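You operate a simulated robot arm through the tools that you are given. There is no shell and no other tool.

You run a simulated robot arm. Do the job below in one go: nothing can be reset, and whatever is moved stays where it is left.

JOB
Lock the paddle rod, then drain the big vat to about 200 litres.
Fine: push the rod in before locking it with the yellow catch; open the tube valve to see the level, hold the drain knob, shut the tube valve at the end. Where these are worked on the way, their far stop is far enough and under half their travel is too little: tube valve.
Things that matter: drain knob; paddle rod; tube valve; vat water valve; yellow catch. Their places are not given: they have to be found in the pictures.

Only the result counts: the job must be done as asked and must still hold three seconds after the hand-in. Knocking over, shifting, dropping, spilling or breaking anything else fails it.

ROBOT AND FRAMES
A 6-joint arm with a four-finger gripper, fixed in place. Base frame: the origin is on the floor under the middle of its stand, x ahead of it, y to its left, z up. Lengths are in mm, angles in degrees, forces in N, time in s.
With the tool pointing down near the work surface it reaches from about 580 to 860 mm from the base axis. Its first joint turns from -166.0 to 166.0 degrees. Payload 3.43 kg.
Tool frame: the origin (TCP) lies between the finger pads and is the grasp point; the fingertips stand 30 mm ahead of it; z points along the fingers, y is the line along which they close. The gripper opens to 120 mm; its body begins 85 mm behind the TCP.
Orientation is told as [roll, pitch, yaw] about the base's x, y, z axes, in that order, counted from this pose: with the fingers straight down and closing along the base's y, the tool's x points along the base's -x, its y along +y and its z along -z.

CONTROLS
- The arm moves only by the tool play_rows. Its arguments are lists of equal length, an entry for each row: "dp": the shift along the tool's x, y, z in units of 30 mm (1.0 is 30 mm), a list of three; "delta_rot": the turn, a rotation vector about the tool's x, y, z in units of 5 degrees (1.0 is 5 degrees), a list of three; "gripper": the opening, from 0 (shut) to 1 (fully open). In form: {"dp": [[x, y, z], ...], "delta_rot": [[wx, wy, wz], ...], "gripper": [gripper, ...]}. A call has 1 to 20 rows; each row shifts and turns the commanded pose from where the row before left it, along the tool's axes as they then stand. A call with a number of a shift or a turn outside -1 to 1 is refused whole. Each row takes 0.2 s and may step no farther than 50 mm and 8.6 degrees from the row before; otherwise, or with a gripper value out of range, the whole call is refused. A pose out of reach is approached as far as the arm can. The call stops where the force on the tool passes 70 N (or 10 N more than at its start, if that is more) or the arm is blocked; 0.2 s more then pass. The fingers move at their own pace (about 136.2 mm/s each) and stop on an object; they squeeze with about 21 N. The grip force told is the motor's: it shows also when the fingers shut on nothing. Time passes only in rows, and 0.2 s behind the last, so rows that do not move let the fingers close. The reply holds the time, the measured pose of the TCP, the force on the tool along the base axes, the opening and the grip force, in the units named above and with some noise, with the torque about the TCP (base axes, N m) and any sound that the robot's microphone picked up, and new pictures: "show" is both (left out), scene, wrist or none.
- Cameras (640 x 400 px; columns grow to the right, rows downward): "scene" is fixed at [49.6, -641.1, 1700.1]; the picture's right is [0.71, -0.71, 0.00], its down [-0.31, -0.31, -0.90] and it looks along [0.64, 0.63, -0.44] (base axes); focal length 314 px, centre (320, 200). "wrist" rides on the gripper at [71, -17, -121] in the tool frame; the picture's right is [0.23, 0.97, 0.00], its down [-0.81, 0.19, -0.55] and it looks along [-0.54, 0.13, 0.83] (tool axes); focal length 275 px, centre (320, 200).
- move_column(by): moves the trunk up (or, below 0, down) by that many mm; the arm rides with it, the base frame stays. It gives what a move gives, with no picture.
- point_at(camera, pixels): there is no depth. For up to 12 entries [column, row, z] of the newest picture of that camera ("zoom" is the newest enlarged one), the place [x, y] in the base frame at which the ray of that pixel passes the height z, good to about 3 mm, but the place of the scene camera against the robot may be out by one fixed shift of up to 18 mm in any direction. No time passes.
- enlarge(camera, box): a new picture of the part [left, top, right, bottom] of that camera's present view, enlarged. No time passes.
- sign_off(): hands the job in; it is judged then, once.

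Unless the task says otherwise, let go and move clear before handing in.

The tools are called after "Request:" as a command line: name --argument value ..., lists and objects as JSON in quotes. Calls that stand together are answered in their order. play_rows: Moves the arm, as the interface text tells. Its arguments: {"type":"object","properties":{"dp":{"type":"array"},"delta_rot":{"type":"array"},"gripper":{"type":"array"},"show":{"type":"string","enum":["both","scene","wrist","none"]}},"required":["dp","delta_rot","gripper"]} The other tools are called the same way: move_column (by) moves the trunk up or down; point_at (camera, pixels) gives the place at which the rays of pixels pass given heights; enlarge (camera, box) takes an enlarged picture of a part of a camera's view; sign_off () hands the job in.

At the start:

```text
time_s: 0.0
tcp_pos: [456.3, -79.8, 1510.8]
tcp_rot: [0.0, -0.1, 0.0]
contact_force: [0.1, 0.3, 0.0]
ft_torque: [0.01, 0.0, 0.03]
finger_gap: 119.8
finger_force: 0.2
trunk travel left (down, up): [-375.0, 165.0]
```

scene: 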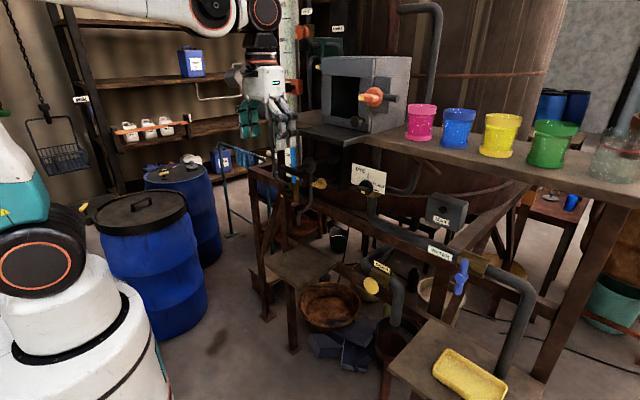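
wrist: 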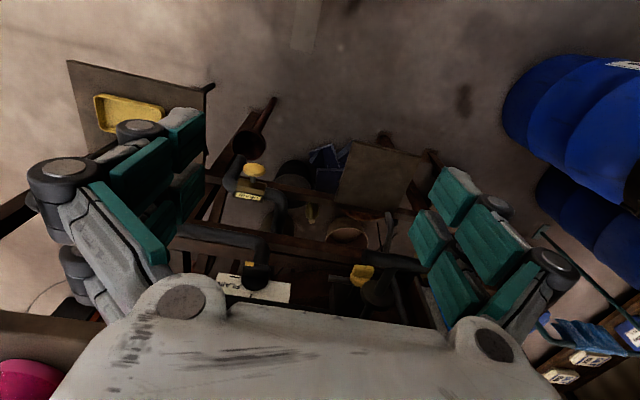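

The scene shows a workbench with pipes, labels around (365,178), (440,252), (380,267), and a vat behind; I can't read the labels yet. I'll enlarge several parts of the view.

Request:
enlarge --camera "scene" --box '[230, 0, 390, 100]'

Request:
enlarge --camera "scene" --box '[240, 120, 400, 220]'

Request:
enlarge --camera "scene" --box '[340, 180, 500, 280]'

Request:
enlarge --camera "scene" --box '[320, 230, 480, 330]'

Request:
enlarge --camera "scene" --box '[300, 40, 460, 140]'

```text
4.00 times, centred on (310, 50) of scene
```

zoom: 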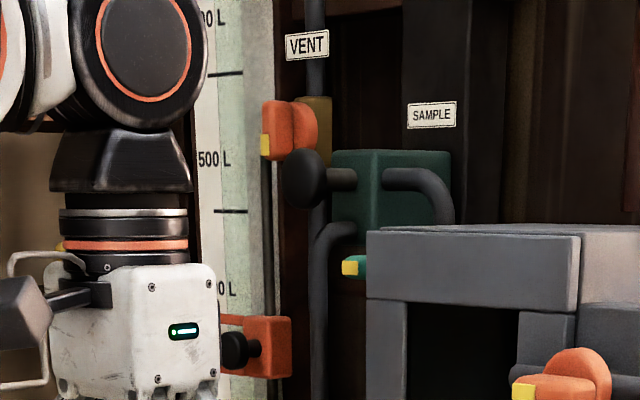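

```text
4.00 times, centred on (320, 170) of scene
```

zoom: 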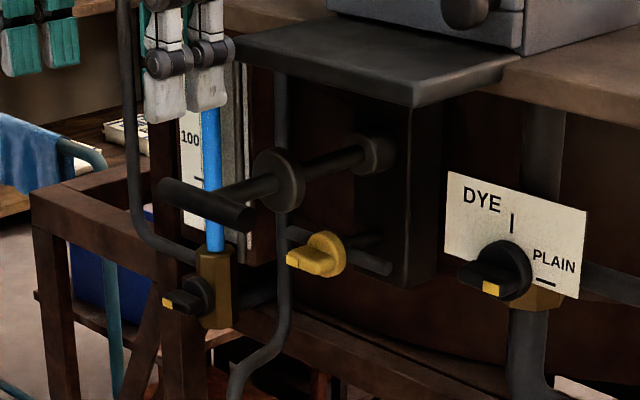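

```text
4.00 times, centred on (420, 230) of scene
```

zoom: 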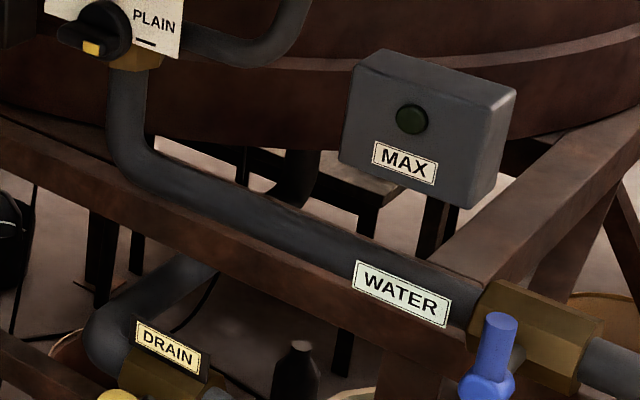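

```text
4.00 times, centred on (400, 280) of scene
```

zoom: 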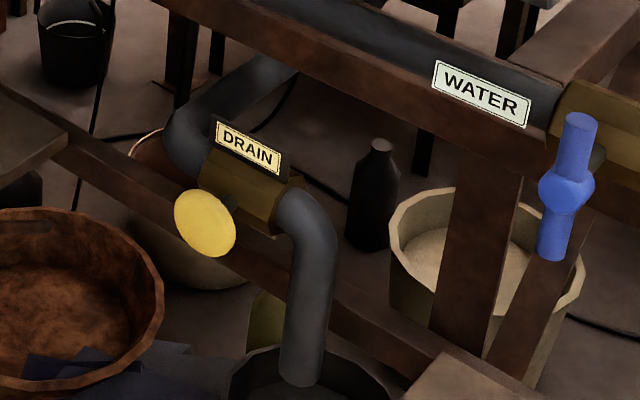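

```text
4.00 times, centred on (380, 90) of scene
```

zoom: 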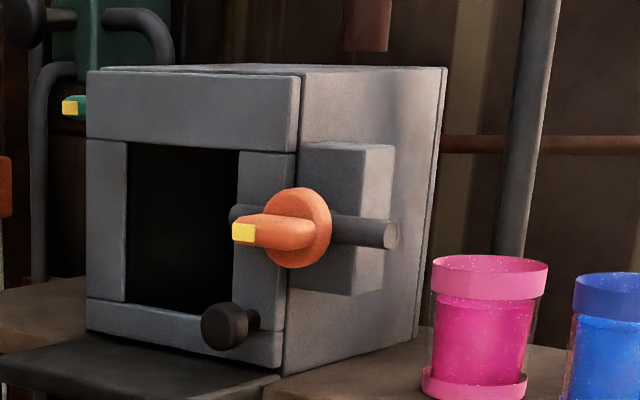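

The scene shows the blue sight tube with its scale near (290,100–160), a black T-handled rod at (297,167), a yellow catch at (320,184), the DRAIN knob at (371,286) and the WATER lever at (461,277). I'll look at the wrist view in detail and the lower items once more.

Request:
enlarge --camera "wrist" --box '[200, 150, 440, 300]'

Request:
enlarge --camera "scene" --box '[270, 140, 350, 190]'

Request:
enlarge --camera "scene" --box '[420, 240, 500, 290]'

Request:
enlarge --camera "scene" --box '[350, 255, 430, 305]'

Request:
enlarge --camera "scene" --box '[260, 60, 340, 110]'

```text
2.67 times, centred on (320, 225) of wrist
```

zoom: 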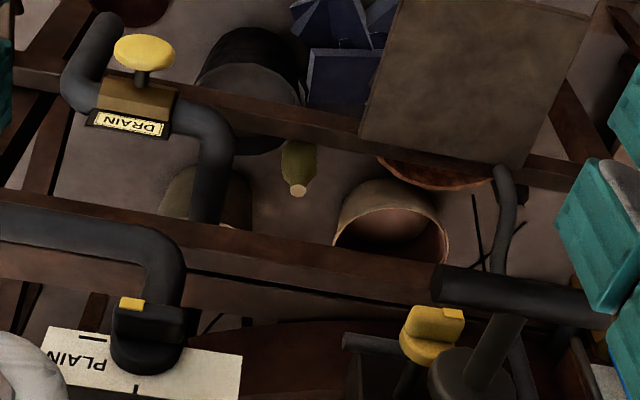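

```text
8.00 times, centred on (310, 165) of scene
```

zoom: 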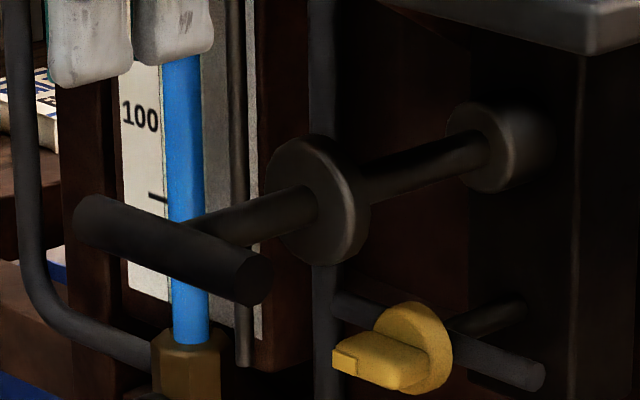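

```text
8.00 times, centred on (460, 265) of scene
```

zoom: 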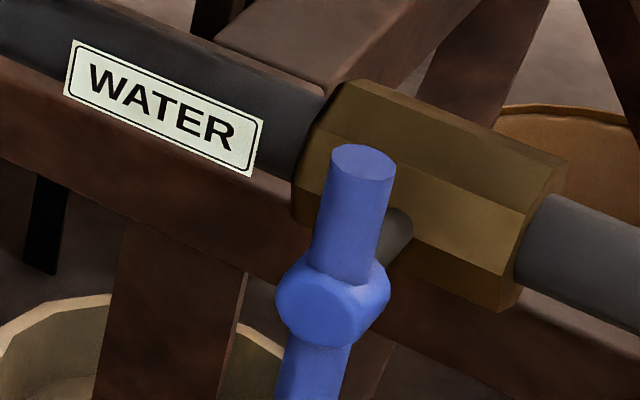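

```text
8.00 times, centred on (390, 280) of scene
```

zoom: 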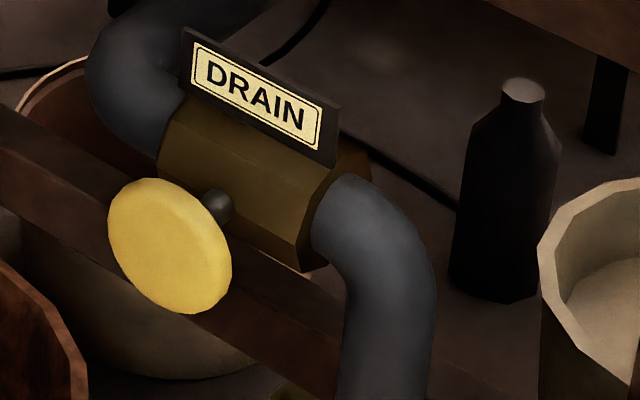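

```text
8.00 times, centred on (300, 85) of scene
```

zoom: 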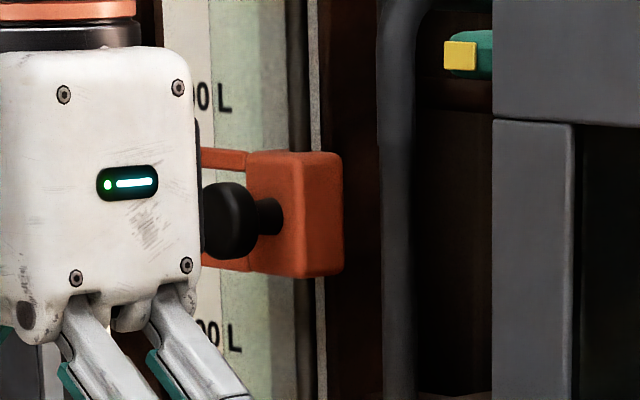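

The T-handle sits at about (652, 31–135, 1344) from triangulating scene (302,176) with wrist (363,257). The catch is near (780, 81, 1262) and the drain knob near (754, -189, 982). I'll start tilting the tool to point forward, away from everything, and watch the result.

Request:
play_rows --dp '[[0, 0, 0], [0, 0, 0], [0, 0, 0], [0, 0, 0], [0, 0, 0], [0, 0, 0], [0, 0, 0], [0, 0, 0], [0, 0, 0]]' --delta_rot '[[0, -1, 0], [0, -1, 0], [0, -1, 0], [0, -1, 0], [0, -1, 0], [0, -1, 0], [0, -1, 0], [0, -1, 0], [0, -1, 0]]' --gripper '[1, 1, 1, 1, 1, 1, 1, 1, 1]' --show "both"

```text
time_s: 0.9
tcp_pos: [524.3, -90.4, 1523.8]
tcp_rot: [0.0, -17.3, 0.5]
contact_force: [0.5, 0.3, 0.3]
ft_torque: [0.04, 0.0, 0.02]
finger_gap: 119.7
finger_force: 0.0
trunk travel left (down, up): [-375.0, 165.0]
stopped in row 4: the arm was blocked; the commanded pose is now the measured one
```

scene: 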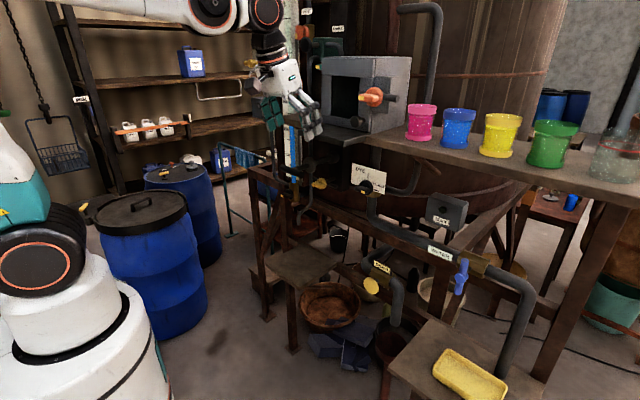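
wrist: 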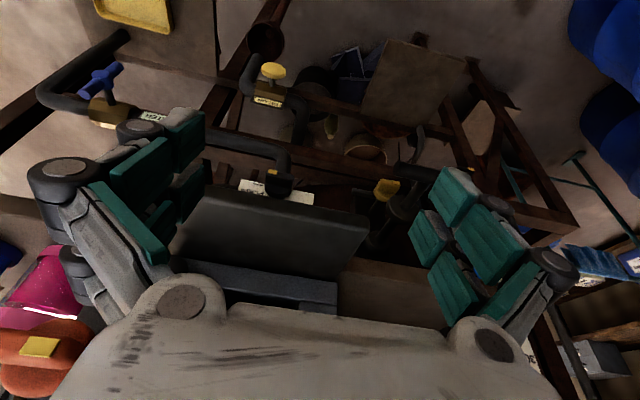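

The arm blocked at −17° because the wrist would fold back over the base; the TCP has to be further forward when horizontal. I'll locate the black ledge corners, seen at wrist (222,185)/(370,222) and scene (342,144)/(299,132), before moving in.

Request:
point_at --camera "scene" --pixels '[[342.5, 144, 1350], [342.5, 144, 1450], [298.75, 132.5, 1350], [298.75, 132.5, 1450], [461, 277, 1000], [461, 277, 1200], [288, 195, 1200], [288, 195, 1300], [371, 286, 950], [371, 286, 1050]]'

Request:
point_at --camera "wrist" --pixels '[[222, 185, 1350], [222, 185, 1450], [370, 224, 1350], [370, 224, 1450], [101, 80, 1000], [101, 80, 1200], [386, 188, 1200], [386, 188, 1300], [272, 71, 950], [272, 71, 1050]]'

Request:
enlarge --camera "wrist" --box '[330, 100, 490, 200]'

Request:
enlarge --camera "scene" --box '[260, 60, 360, 122]'

```text
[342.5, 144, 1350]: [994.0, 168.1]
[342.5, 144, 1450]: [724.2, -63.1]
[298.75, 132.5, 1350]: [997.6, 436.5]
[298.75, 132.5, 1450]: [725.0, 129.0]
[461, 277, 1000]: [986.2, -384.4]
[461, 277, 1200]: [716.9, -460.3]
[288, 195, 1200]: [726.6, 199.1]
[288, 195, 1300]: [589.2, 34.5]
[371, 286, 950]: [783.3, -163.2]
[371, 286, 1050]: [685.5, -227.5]
```

```text
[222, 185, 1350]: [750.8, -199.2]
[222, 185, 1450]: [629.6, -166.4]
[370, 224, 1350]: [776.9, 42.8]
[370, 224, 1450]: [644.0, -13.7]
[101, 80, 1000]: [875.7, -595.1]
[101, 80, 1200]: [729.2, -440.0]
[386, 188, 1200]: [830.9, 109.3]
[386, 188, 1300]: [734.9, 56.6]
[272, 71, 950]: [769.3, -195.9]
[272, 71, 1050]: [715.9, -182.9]
```

```text
4.00 times, centred on (410, 150) of wrist
```

zoom: 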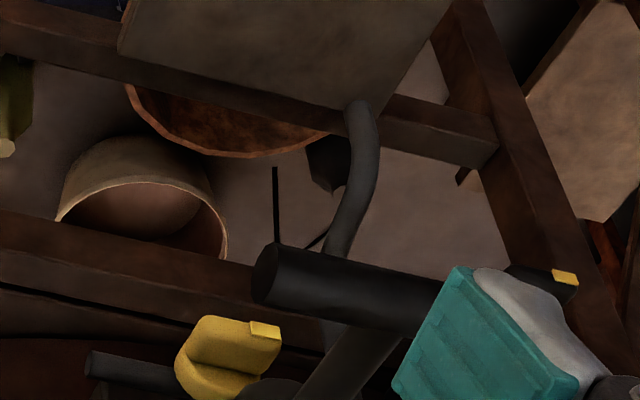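

```text
6.40 times, centred on (310, 91) of scene
```

zoom: 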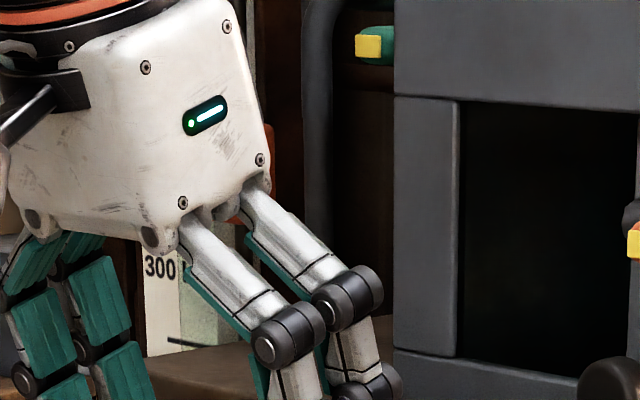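

Triangulation puts the open black door ledge's front edge near x≈580, z≈1497 (y −165…−35), just ahead of the fingers. The water valve is near (744,−454,1180). I'll shift left to y≈+83 and straighten the tool again, clear of that ledge.

Request:
play_rows --dp '[[0, 0.97, 0], [0, 0.97, 0], [0, 0.97, 0], [0, 0.97, 0], [0, 0.97, 0], [0, 0.97, 0], [0.55, 0, 0], [0.55, 0, 0], [0.55, 0, 0], [0.55, 0, 0]]' --delta_rot '[[0, 0, 0], [0, 0, 0], [0, 0, 0], [0, 0, 0], [0, 0, 0], [0, 0, 0], [0, 0.865, 0], [0, 0.865, 0], [0, 0.865, 0], [0, 0.865, 0]]' --gripper '[1, 1, 1, 1, 1, 1, 1, 1, 1, 1]' --show "both"

```text
time_s: 3.1
tcp_pos: [455.6, 82.8, 1512.7]
tcp_rot: [0.0, 0.1, 0.4]
contact_force: [0.3, 0.9, -0.7]
ft_torque: [-0.02, 0.0, 0.0]
finger_gap: 119.9
finger_force: 0.0
trunk travel left (down, up): [-375.0, 165.0]
```

scene: 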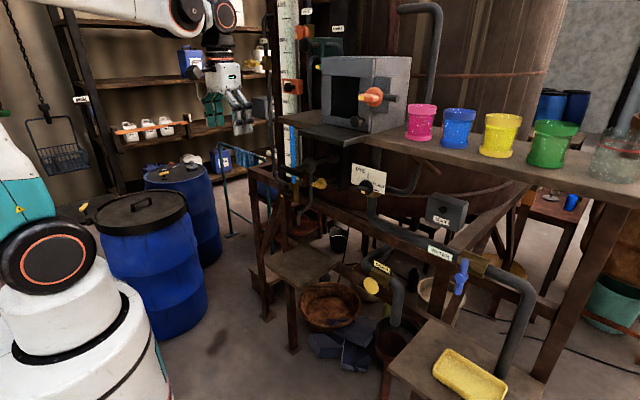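
wrist: 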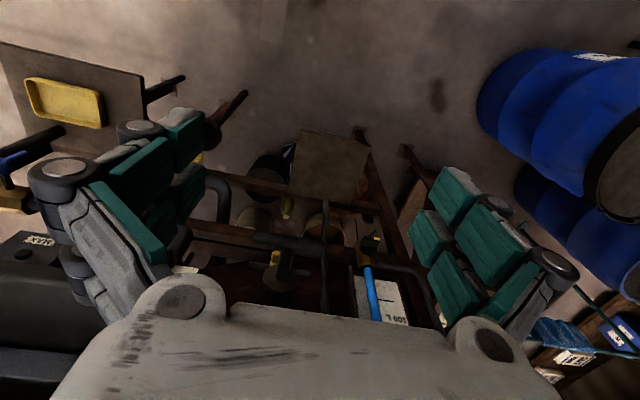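

Now the whole sight tube and scale are visible in the scene around (290,0–185). I'll enlarge those parts and the wrist view of the tube valve at (370,240).

Request:
enlarge --camera "scene" --box '[250, 0, 346, 60]'

Request:
enlarge --camera "scene" --box '[250, 50, 346, 110]'

Request:
enlarge --camera "scene" --box '[250, 100, 346, 160]'

Request:
enlarge --camera "scene" --box '[250, 150, 346, 210]'

Request:
enlarge --camera "wrist" --box '[240, 200, 440, 325]'

```text
6.67 times, centred on (298, 30) of scene
```

zoom: 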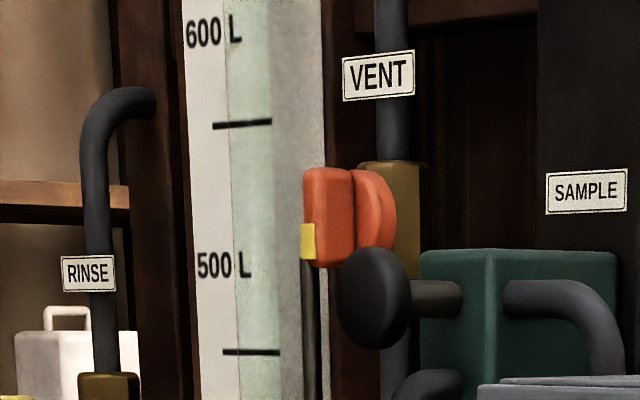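

```text
6.67 times, centred on (298, 80) of scene
```

zoom: 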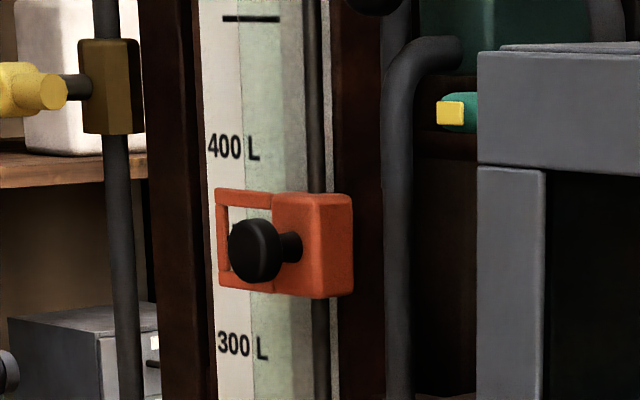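

```text
6.67 times, centred on (298, 130) of scene
```

zoom: 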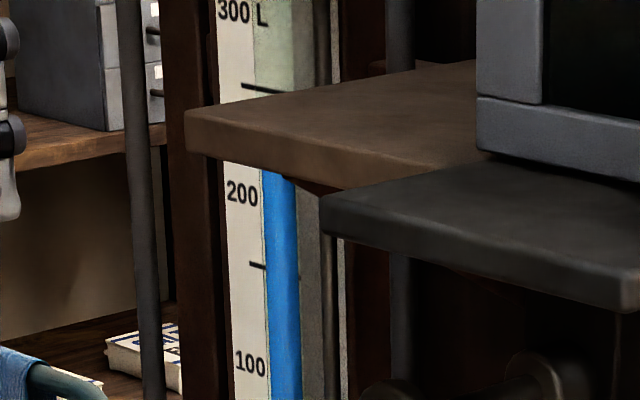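

```text
6.67 times, centred on (298, 180) of scene
```

zoom: 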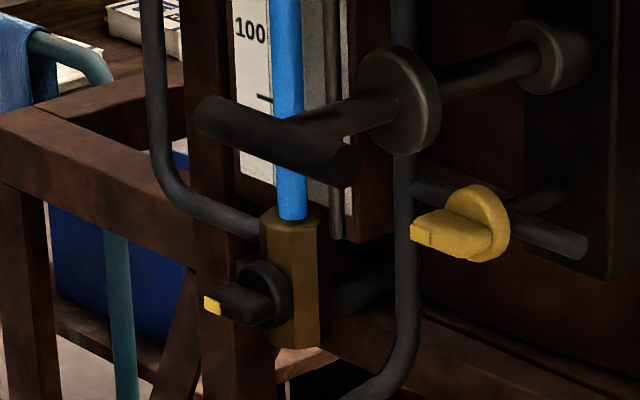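

```text
3.20 times, centred on (340, 262) of wrist
```

zoom: 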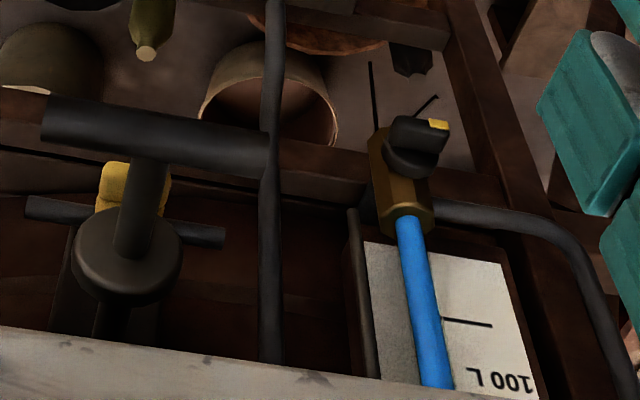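

The tube valve's yellow tip points sideways (+y) at scene (282,196), and tube blue tops out somewhere hidden behind the bench corner. I'll triangulate the valve, handle, tube and ticks with both cameras.

Request:
point_at --camera "wrist" --pixels '[[257.2, 237.5, 1344], [320.6, 246.9, 1344], [368.1, 268.1, 1200], [368.1, 268.1, 1300], [368.75, 248.4, 1150], [368.75, 248.4, 1250], [376.9, 238.75, 1150], [376.9, 238.75, 1250], [379, 300, 1200], [379, 300, 1350], [282, 257.8, 1200], [282, 257.8, 1300]]'

Request:
point_at --camera "scene" --pixels '[[293.5, 182.5, 1200], [293.5, 182.5, 1300], [289.5, 194, 1150], [289.5, 194, 1250], [282, 195.8, 1150], [282, 195.8, 1250], [289.5, 164.5, 1200], [289.5, 164.5, 1350], [320, 184, 1200], [320, 184, 1300], [294, 125.5, 1350], [294, 125.5, 1450]]'

```text
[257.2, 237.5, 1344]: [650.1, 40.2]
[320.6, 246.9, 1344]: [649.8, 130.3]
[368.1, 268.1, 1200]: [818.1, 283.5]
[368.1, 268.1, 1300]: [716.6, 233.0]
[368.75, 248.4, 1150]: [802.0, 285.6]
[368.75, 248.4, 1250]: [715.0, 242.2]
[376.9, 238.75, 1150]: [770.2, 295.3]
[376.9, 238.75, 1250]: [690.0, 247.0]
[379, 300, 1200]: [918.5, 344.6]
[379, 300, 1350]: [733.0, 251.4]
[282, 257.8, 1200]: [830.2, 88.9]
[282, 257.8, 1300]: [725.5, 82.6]
```

```text
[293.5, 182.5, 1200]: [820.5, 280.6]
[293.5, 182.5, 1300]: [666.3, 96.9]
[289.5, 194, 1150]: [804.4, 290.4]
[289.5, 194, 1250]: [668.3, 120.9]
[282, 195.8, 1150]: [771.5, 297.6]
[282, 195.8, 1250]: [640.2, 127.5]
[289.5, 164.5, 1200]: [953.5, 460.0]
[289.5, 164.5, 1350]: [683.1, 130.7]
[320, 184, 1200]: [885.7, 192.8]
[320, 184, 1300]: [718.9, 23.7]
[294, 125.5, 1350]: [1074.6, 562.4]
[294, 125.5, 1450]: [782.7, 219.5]
```

The tube axis comes out at (819,282), the tube valve at about (790,290,1150), and the 100/200/300 ticks at z≈1264/1367/1472. The handle bar is at x=650, y 40–130, z≈1343. I'll lower the trunk so the tool can lie nearly horizontal at these heights, checking the picture halfway.

Request:
move_column --by -200

Request:
play_rows --dp '[[0, 0, 0]]' --delta_rot '[[0, 0, 0]]' --gripper '[1]' --show "both"

```text
time_s: 5.3
tcp_pos: [456.2, 83.3, 1311.9]
tcp_rot: [0.0, 0.0, 0.4]
contact_force: [0.1, 0.4, -1.1]
ft_torque: [0.01, 0.02, 0.02]
finger_gap: 119.9
finger_force: 0.0
trunk travel left (down, up): [-175.0, 365.0]
```

```text
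time_s: 5.7
tcp_pos: [455.4, 82.6, 1311.6]
tcp_rot: [0.0, -0.1, 0.4]
contact_force: [-0.1, 0.4, 0.2]
ft_torque: [0.04, 0.03, -0.01]
finger_gap: 120.0
finger_force: 0.1
trunk travel left (down, up): [-175.0, 365.0]
```

scene: 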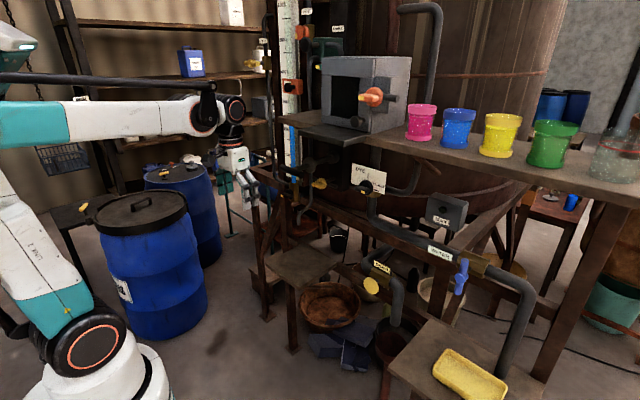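
wrist: 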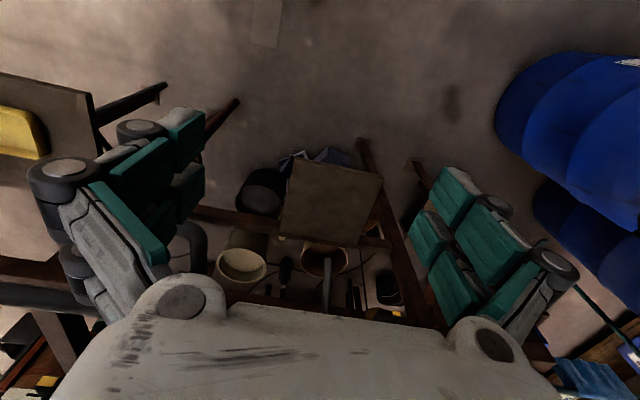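

The way below is clear and the arm folds without trouble. I'll lower the trunk the remaining 175 mm.

Request:
move_column --by -175

Request:
play_rows --dp '[[0, 0, -0.3], [0, 0, -0.3], [0, 0, -0.3], [0, 0, -0.3], [0, 0, -0.3], [0, 0, -0.3]]' --delta_rot '[[0, -1, 0], [0, -1, 0], [0, -1, 0], [0, -1, 0], [0, -1, 0], [0, -1, 0]]' --gripper '[1, 1, 1, 1, 1, 1]' --show "both"

```text
time_s: 7.7
tcp_pos: [456.2, 83.1, 1136.3]
tcp_rot: [0.1, 0.0, 0.4]
contact_force: [-0.5, -0.6, 0.1]
ft_torque: [-0.02, 0.0, 0.02]
finger_gap: 120.1
finger_force: 0.1
trunk travel left (down, up): [0.0, 540.0]
```

```text
time_s: 9.1
tcp_pos: [445.6, 82.0, 1189.6]
tcp_rot: [0.0, -30.2, 0.4]
contact_force: [0.5, 0.7, 0.3]
ft_torque: [-0.02, 0.04, 0.01]
finger_gap: 120.1
finger_force: 0.0
trunk travel left (down, up): [0.0, 540.0]
```

scene: 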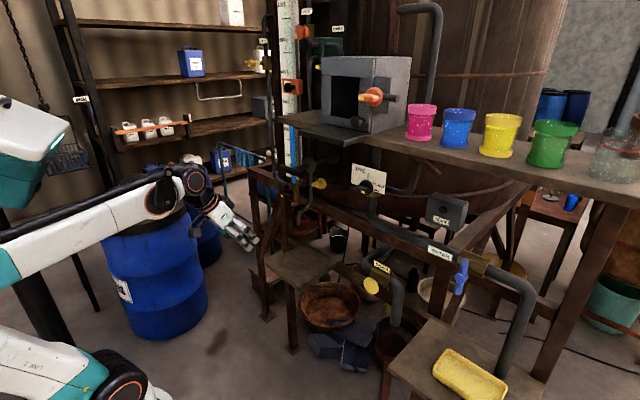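
wrist: 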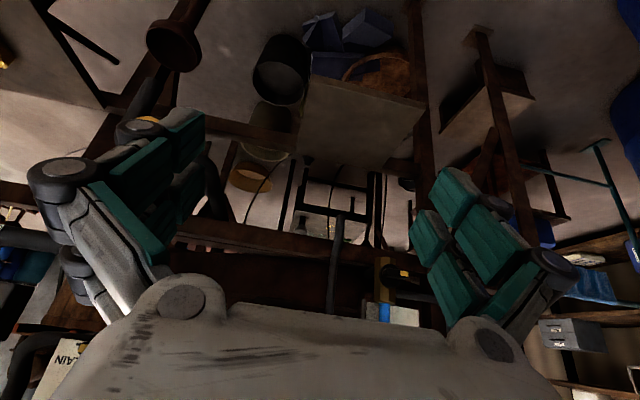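

The arm pitches freely now (30°, TCP (446,82,1190)). I'll keep tilting to about 80° while easing forward and up to roughly (545,82,1290), still short of the handle at x=638.

Request:
play_rows --dp '[[-0.455, 0, -0.122], [-0.464, 0, -0.082], [-0.47, 0, -0.041], [-0.471, 0, 0], [-0.47, 0, 0.041], [-0.464, 0, 0.082], [-0.455, 0, 0.122], [-0.443, 0, 0.161], [-0.427, 0, 0.199], [-0.408, 0, 0.235]]' --delta_rot '[[0, -1, 0], [0, -1, 0], [0, -1, 0], [0, -1, 0], [0, -1, 0], [0, -1, 0], [0, -1, 0], [0, -1, 0], [0, -1, 0], [0, -1, 0]]' --gripper '[1, 1, 1, 1, 1, 1, 1, 1, 1, 1]' --show "both"

```text
time_s: 11.3
tcp_pos: [543.7, 82.0, 1289.0]
tcp_rot: [-0.4, -80.1, 0.9]
contact_force: [-0.8, -0.6, -0.5]
ft_torque: [-0.01, 0.01, 0.0]
finger_gap: 120.2
finger_force: 0.0
trunk travel left (down, up): [0.0, 540.0]
```

scene: 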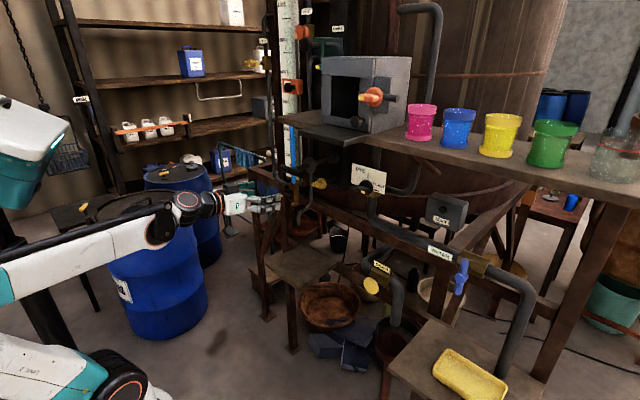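
wrist: 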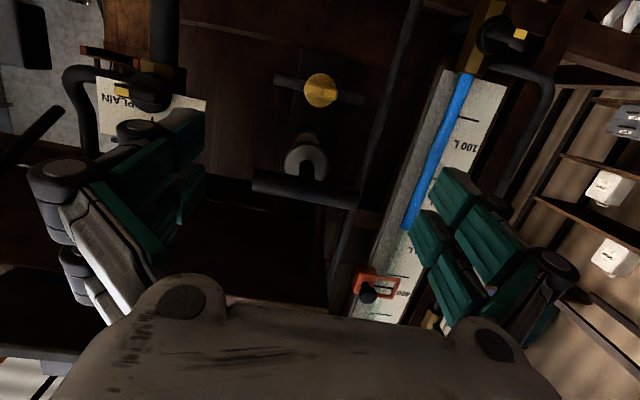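

Now the wrist camera faces the panel (upside down): catch at (320,90), T-handle at (305,185), tube with scale at (440,150), tube valve at (500,37). I'll enlarge these.

Request:
enlarge --camera "wrist" --box '[230, 60, 390, 220]'

Request:
enlarge --camera "wrist" --box '[340, 0, 580, 150]'

Request:
enlarge --camera "wrist" --box '[330, 130, 530, 330]'

Request:
point_at --camera "wrist" --pixels '[[320, 90, 1240], [320, 90, 1264], [255, 186, 1343], [357, 203, 1343], [305, 185, 1343], [405, 228, 1400]]'

```text
2.50 times, centred on (310, 140) of wrist
```

zoom: 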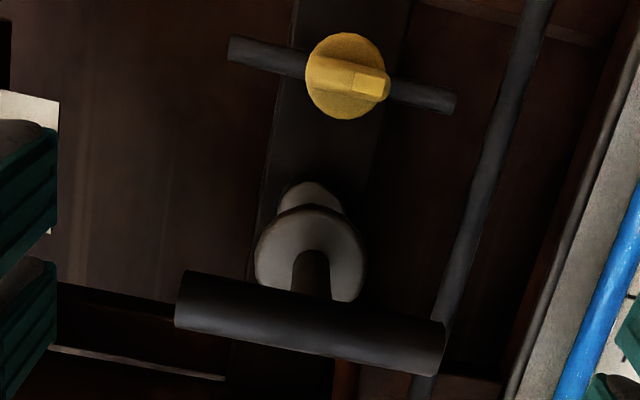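

```text
2.67 times, centred on (460, 75) of wrist
```

zoom: 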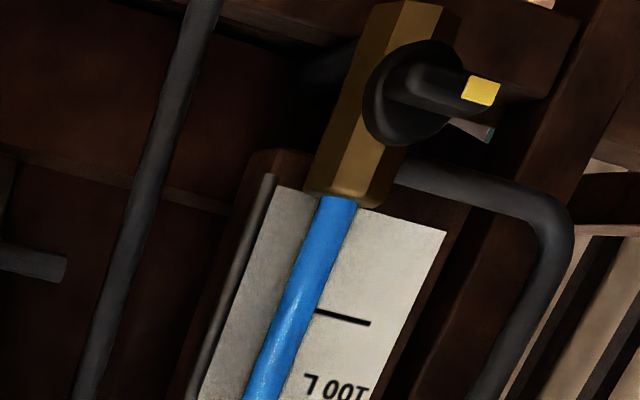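

```text
2.00 times, centred on (430, 230) of wrist
```

zoom: 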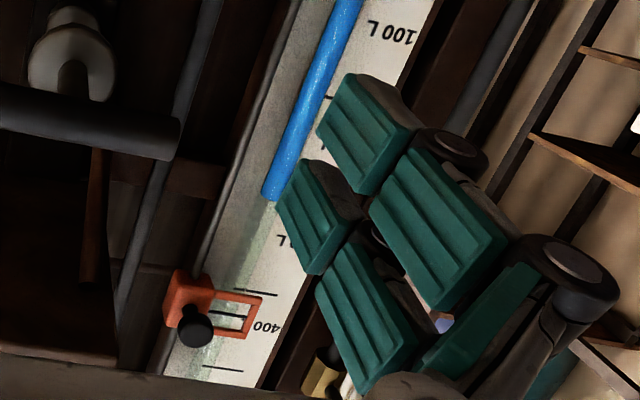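

```text
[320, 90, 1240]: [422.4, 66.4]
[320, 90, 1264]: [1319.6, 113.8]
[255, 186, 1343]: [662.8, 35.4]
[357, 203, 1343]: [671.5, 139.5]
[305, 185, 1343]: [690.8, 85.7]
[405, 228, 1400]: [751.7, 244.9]
```

The catch pointer points +y with its cross-bar horizontal behind it, just in front of and below the rod collar, so the bar must be turned upright once the collar is pushed past. I'll bring the tool fully horizontal at z≈1343 and roll it −90° so the fingers close vertically.

Request:
play_rows --dp '[[-0.9, 0, 0.1], [-0.9, 0, 0.05], [0, 0, 0], [0, 0, 0], [0, 0, 0], [0, 0, 0], [0, 0, 0], [0, 0, 0], [0, 0, 0], [0, 0, 0], [0, 0, 0], [0, 0, 0], [0, 0, 0], [0, 0, 0], [0, 0, 0], [0, 0, 0], [0, 0, 0], [0, 0, 0], [0, 0, 0], [0, 0, 0]]' --delta_rot '[[0, -1, 0], [0, -1, 0], [0, 0, -1], [0, 0, -1], [0, 0, -1], [0, 0, -1], [0, 0, -1], [0, 0, -1], [0, 0, -1], [0, 0, -1], [0, 0, -1], [0, 0, -1], [0, 0, -1], [0, 0, -1], [0, 0, -1], [0, 0, -1], [0, 0, -1], [0, 0, -1], [0, 0, -1], [0, 0, -1]]' --gripper '[1, 1, 1, 1, 1, 1, 1, 1, 1, 1, 1, 1, 1, 1, 1, 1, 1, 1, 1, 1]' --show "both"

```text
time_s: 15.5
tcp_pos: [556.7, 81.6, 1341.7]
tcp_rot: [-90.0, 0.1, 90.3]
contact_force: [-0.2, 1.0, -0.4]
ft_torque: [0.01, -0.02, -0.01]
finger_gap: 120.0
finger_force: 0.0
trunk travel left (down, up): [0.0, 540.0]
```

scene: 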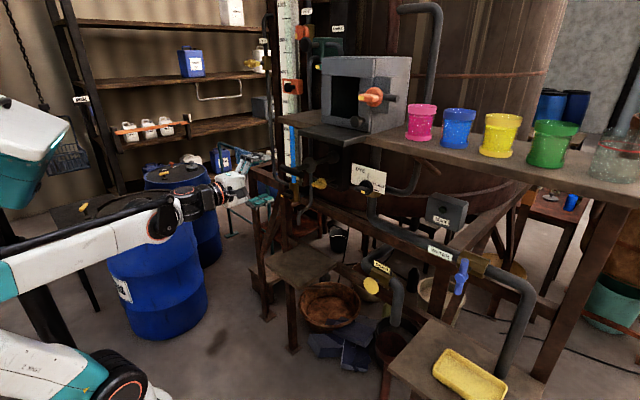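
wrist: 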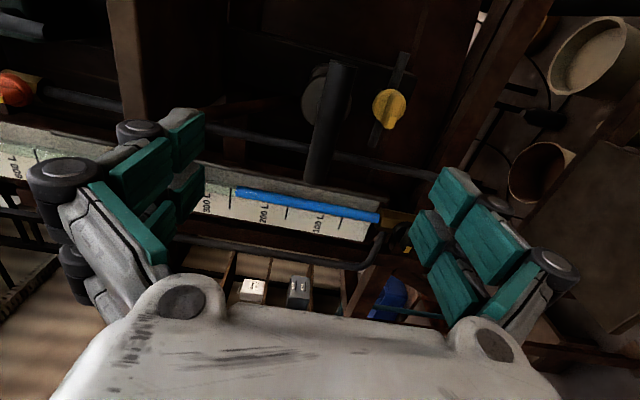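

The tool is now horizontal with fingers closing vertically; the wrist view shows the tube scale at (200–390,185–230). I'll enlarge it to read ticks and level.

Request:
enlarge --camera "wrist" --box '[190, 160, 430, 280]'

Request:
enlarge --camera "wrist" --box '[260, 40, 460, 190]'

```text
2.67 times, centred on (310, 220) of wrist
```

zoom: 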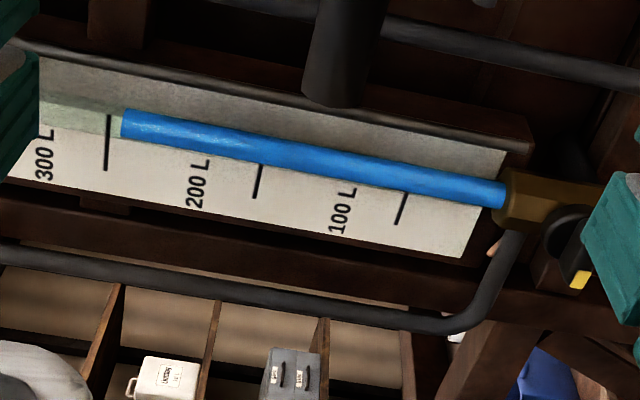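

```text
2.67 times, centred on (360, 115) of wrist
```

zoom: 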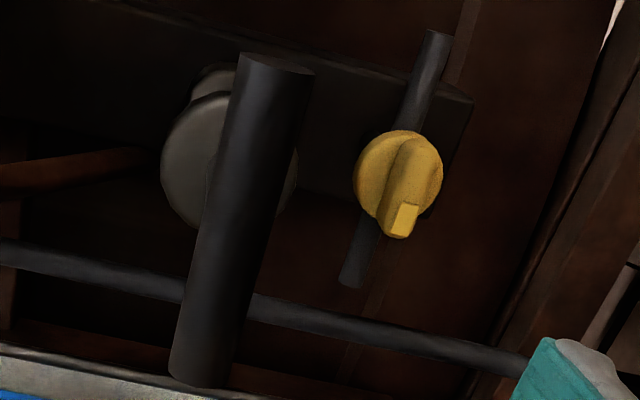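

Wrist views put the handle bar at about (656,84,1335) and the catch at about (775,83,1253). I'll move the open fingers around the bar and close on it.

Request:
play_rows --dp '[[-0.02, 0.056, 0.775], [-0.02, 0.056, 0.775], [-0.02, 0.056, 0.775], [-0.02, 0.056, 0.775]]' --delta_rot '[[0, 0, 0], [0, 0, 0], [0, 0, 0], [0, 0, 0]]' --gripper '[1, 1, 1, 1]' --show "both"

```text
time_s: 16.5
tcp_pos: [648.6, 86.7, 1334.3]
tcp_rot: [-90.0, -0.1, 90.4]
contact_force: [-0.1, -0.7, -0.4]
ft_torque: [0.02, 0.04, 0.01]
finger_gap: 119.9
finger_force: 0.0
trunk travel left (down, up): [0.0, 540.0]
```

scene: 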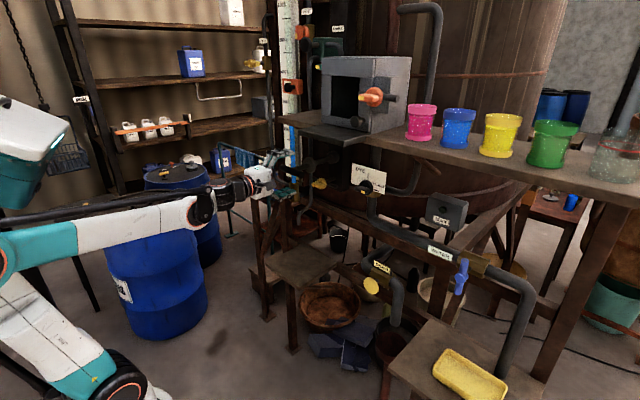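
wrist: 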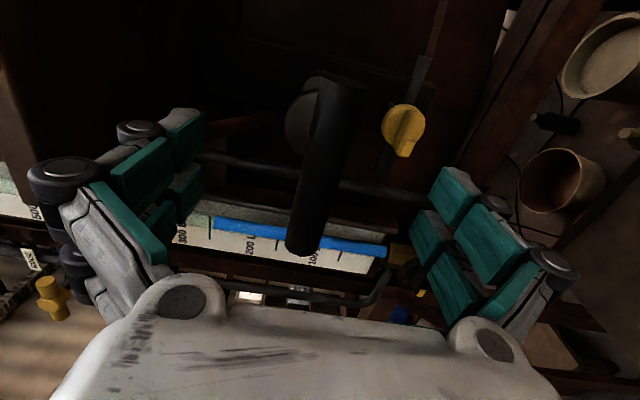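

The bar computes to x≈652, z≈1334, right at the TCP between the pads. I'll close the fingers on it.

Request:
play_rows --dp '[[0, 0, 0.1], [0, 0, 0], [0, 0, 0], [0, 0, 0], [0, 0, 0]]' --delta_rot '[[0, 0, 0], [0, 0, 0], [0, 0, 0], [0, 0, 0], [0, 0, 0]]' --gripper '[0.5, 0.1, 0, 0, 0]' --show "wrist"

```text
time_s: 17.7
tcp_pos: [651.5, 86.1, 1336.8]
tcp_rot: [-90.0, 0.1, 90.4]
contact_force: [3.1, 0.2, 12.5]
ft_torque: [0.06, -0.06, -0.06]
finger_gap: 20.3
finger_force: 45.6
trunk travel left (down, up): [0.0, 540.0]
```

wrist: 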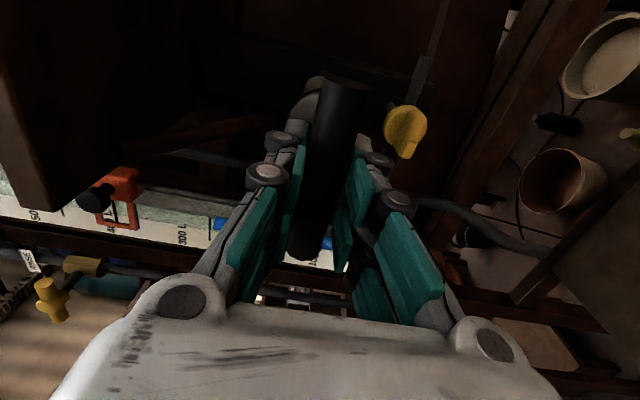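

The bar is gripped (gap 20.3 mm). I'll push it straight in along +x in small steps, watching for the stop.

Request:
play_rows --dp '[[0, -0.08, 0.2], [0, 0, 0.25], [0, 0, 0.25], [0, 0, 0.25], [0, 0, 0.25], [0, 0, 0.25], [0, 0, 0.25], [0, 0, 0.25]]' --delta_rot '[[0, 0, 0], [0, 0, 0], [0, 0, 0], [0, 0, 0], [0, 0, 0], [0, 0, 0], [0, 0, 0], [0, 0, 0]]' --gripper '[0, 0, 0, 0, 0, 0, 0, 0]' --show "both"

```text
time_s: 19.5
tcp_pos: [713.2, 87.2, 1335.2]
tcp_rot: [-89.8, 0.1, 90.4]
contact_force: [2.1, 0.1, -36.9]
ft_torque: [0.16, 0.24, 0.19]
finger_gap: 20.8
finger_force: 45.4
trunk travel left (down, up): [0.0, 540.0]
```

scene: 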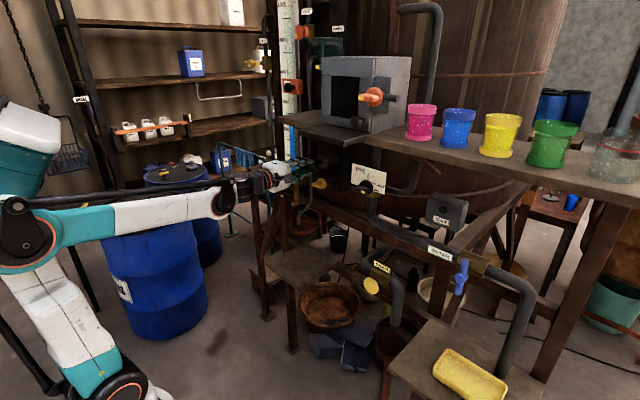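
wrist: 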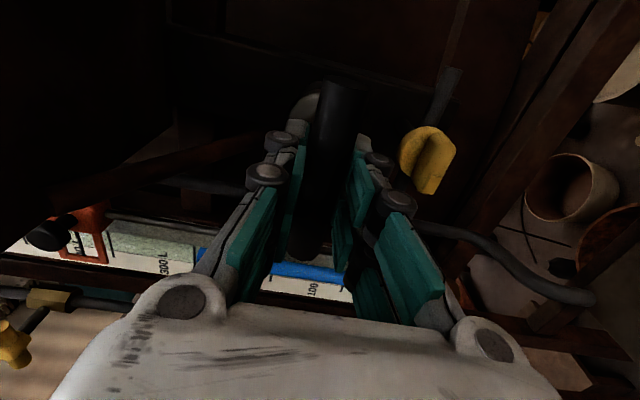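

The rod slid 62 mm in with almost no resistance; there's a −37 N vertical preload from my small upward correction. I'll relieve that and keep pushing to the stop.

Request:
play_rows --dp '[[0, 0.06, 0], [0, 0, 0.2], [0, 0, 0.2], [0, 0, 0.2], [0, 0, 0.2], [0, 0, 0.2], [0, 0, 0.2]]' --delta_rot '[[0, 0, 0], [0, 0, 0], [0, 0, 0], [0, 0, 0], [0, 0, 0], [0, 0, 0], [0, 0, 0]]' --gripper '[0, 0, 0, 0, 0, 0, 0]' --show "both"

```text
time_s: 21.1
tcp_pos: [741.4, 85.8, 1334.0]
tcp_rot: [-90.1, 0.0, 90.4]
contact_force: [-35.1, -2.2, -26.1]
ft_torque: [-0.08, 0.27, 0.07]
finger_gap: 20.7
finger_force: 45.3
trunk travel left (down, up): [0.0, 540.0]
```

scene: 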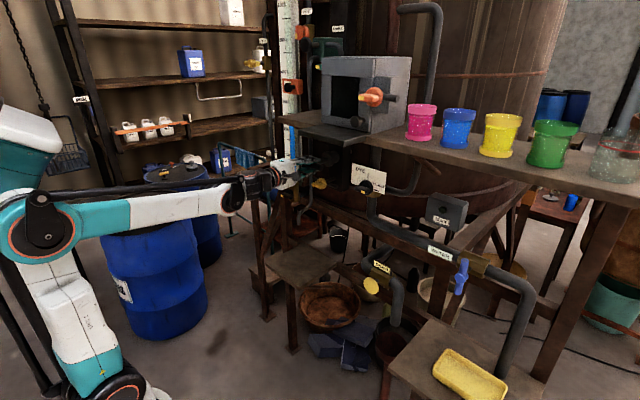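
wrist: 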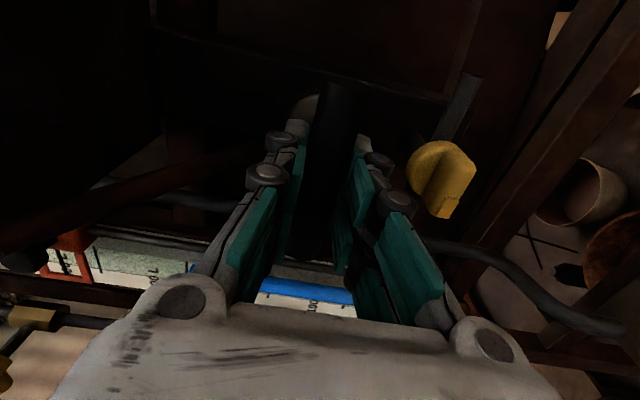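

Resistance of −35 N appeared at x=741 — likely the inner stop. I'll nudge slightly more to confirm it doesn't move further.

Request:
play_rows --dp '[[0, 0.04, 0.1], [0, 0, 0.1], [0, 0, 0]]' --delta_rot '[[0, 0, 0], [0, 0, 0], [0, 0, 0]]' --gripper '[0, 0, 0]' --show "scene"

Request:
enlarge --camera "scene" --box '[260, 140, 356, 200]'

```text
time_s: 21.9
tcp_pos: [748.5, 86.9, 1335.5]
tcp_rot: [-90.1, 0.0, 90.3]
contact_force: [-50.5, -6.0, -42.2]
ft_torque: [0.05, 0.76, -0.16]
finger_gap: 21.3
finger_force: 44.8
trunk travel left (down, up): [0.0, 540.0]
```

scene: 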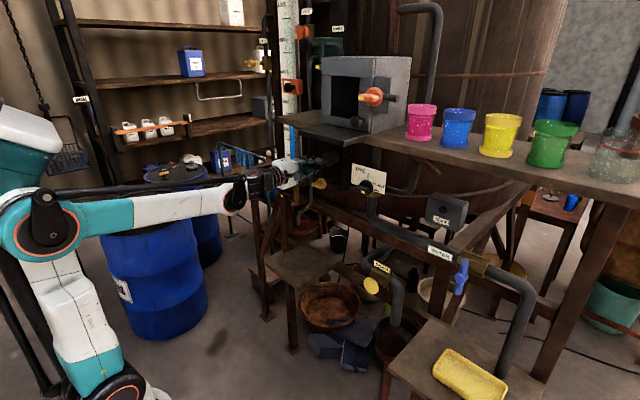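

```text
6.67 times, centred on (308, 170) of scene
```

zoom: 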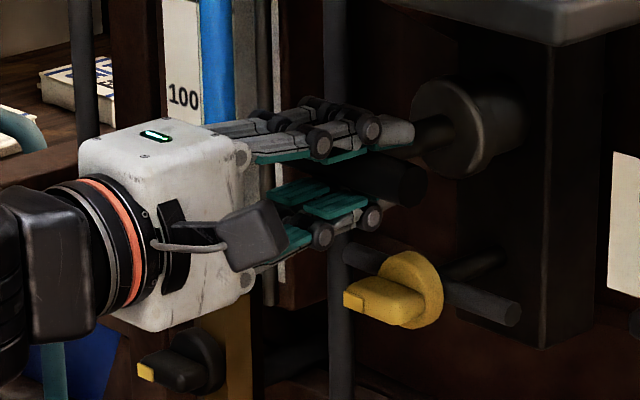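

The collar now sits against the boss in the zoom (455,130), so the rod is fully in. I'll ease off, open the fingers, and back straight out, checking that the rod stays.

Request:
play_rows --dp '[[0, 0.05, -0.15], [0, 0, 0], [0, 0, 0], [0, 0, 0], [0, 0, -0.5], [0, 0, -0.8], [0, 0, -0.8], [0, 0, -0.8], [0, 0, 0]]' --delta_rot '[[0, 0, 0], [0, 0, 0], [0, 0, 0], [0, 0, 0], [0, 0, 0], [0, 0, 0], [0, 0, 0], [0, 0, 0], [0, 0, 0]]' --gripper '[0, 0.4, 0.6, 0.6, 0.6, 0.6, 0.6, 0.6, 0.6]' --show "both"

Request:
enlarge --camera "scene" --box '[260, 140, 356, 200]'

Request:
enlarge --camera "wrist" --box '[260, 60, 500, 210]'

```text
time_s: 23.7
tcp_pos: [741.5, 84.9, 1337.3]
tcp_rot: [-89.9, -0.1, 88.9]
contact_force: [0.9, -0.2, -0.1]
ft_torque: [0.02, -0.05, 0.05]
finger_gap: 72.0
finger_force: 0.1
trunk travel left (down, up): [0.0, 540.0]
stopped in row 9: the arm was blocked; the commanded pose is now the measured one
```

scene: 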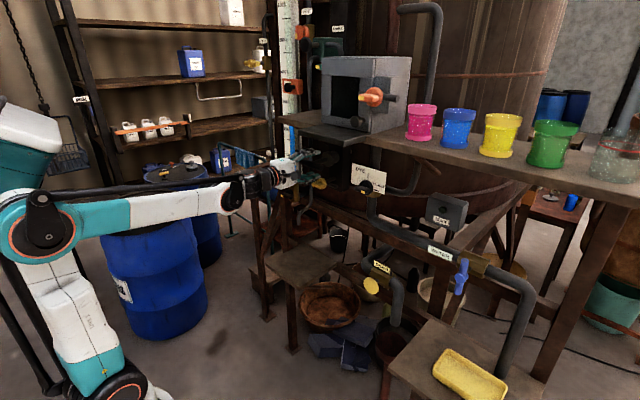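
wrist: 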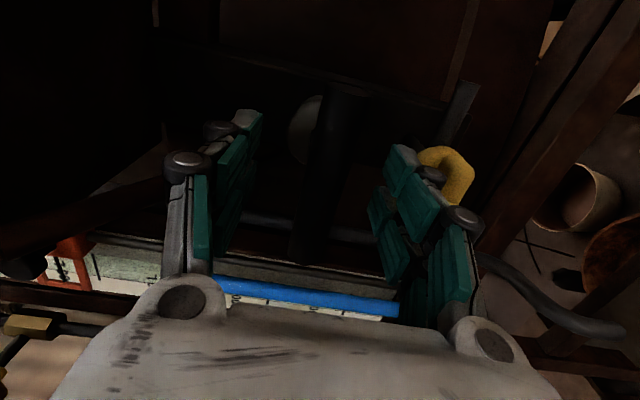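

```text
6.67 times, centred on (308, 170) of scene
```

zoom: 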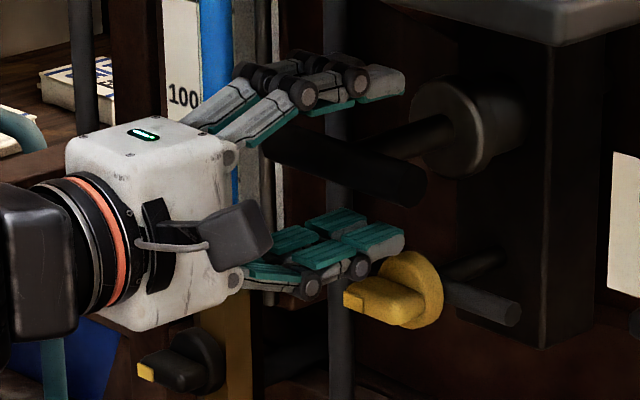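

```text
2.67 times, centred on (380, 135) of wrist
```

zoom: 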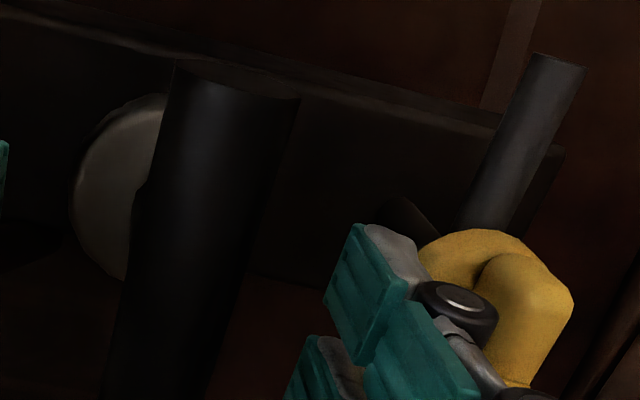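

The rod stayed in (collar against the boss, handle free between the fingers), but my retreat was blocked at x=741 with no contact force — probably a wrist-singularity jump. I'll retry the retreat in smaller steps.

Request:
play_rows --dp '[[0, 0, -0.2], [0, 0, -0.3], [0, 0, -0.3], [0, 0, -0.3]]' --delta_rot '[[0, 0, 0], [0, 0, 0], [0, 0, 0], [0, 0, 0]]' --gripper '[0.6, 0.6, 0.6, 0.6]' --show "scene"

```text
time_s: 24.7
tcp_pos: [711.7, 85.8, 1337.9]
tcp_rot: [-89.9, 0.0, 88.9]
contact_force: [-0.3, 0.2, 0.4]
ft_torque: [0.0, -0.01, -0.04]
finger_gap: 72.0
finger_force: 0.1
trunk travel left (down, up): [0.0, 540.0]
```

scene: 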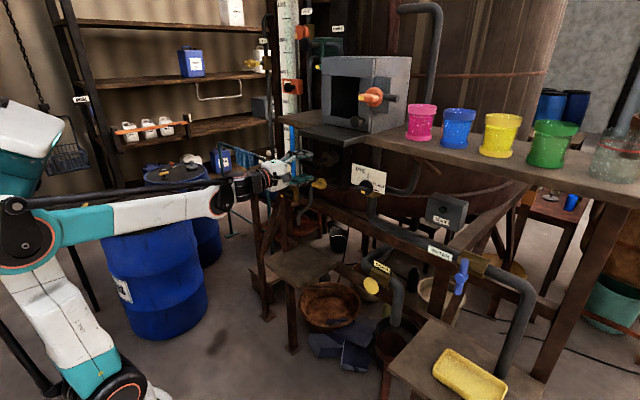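

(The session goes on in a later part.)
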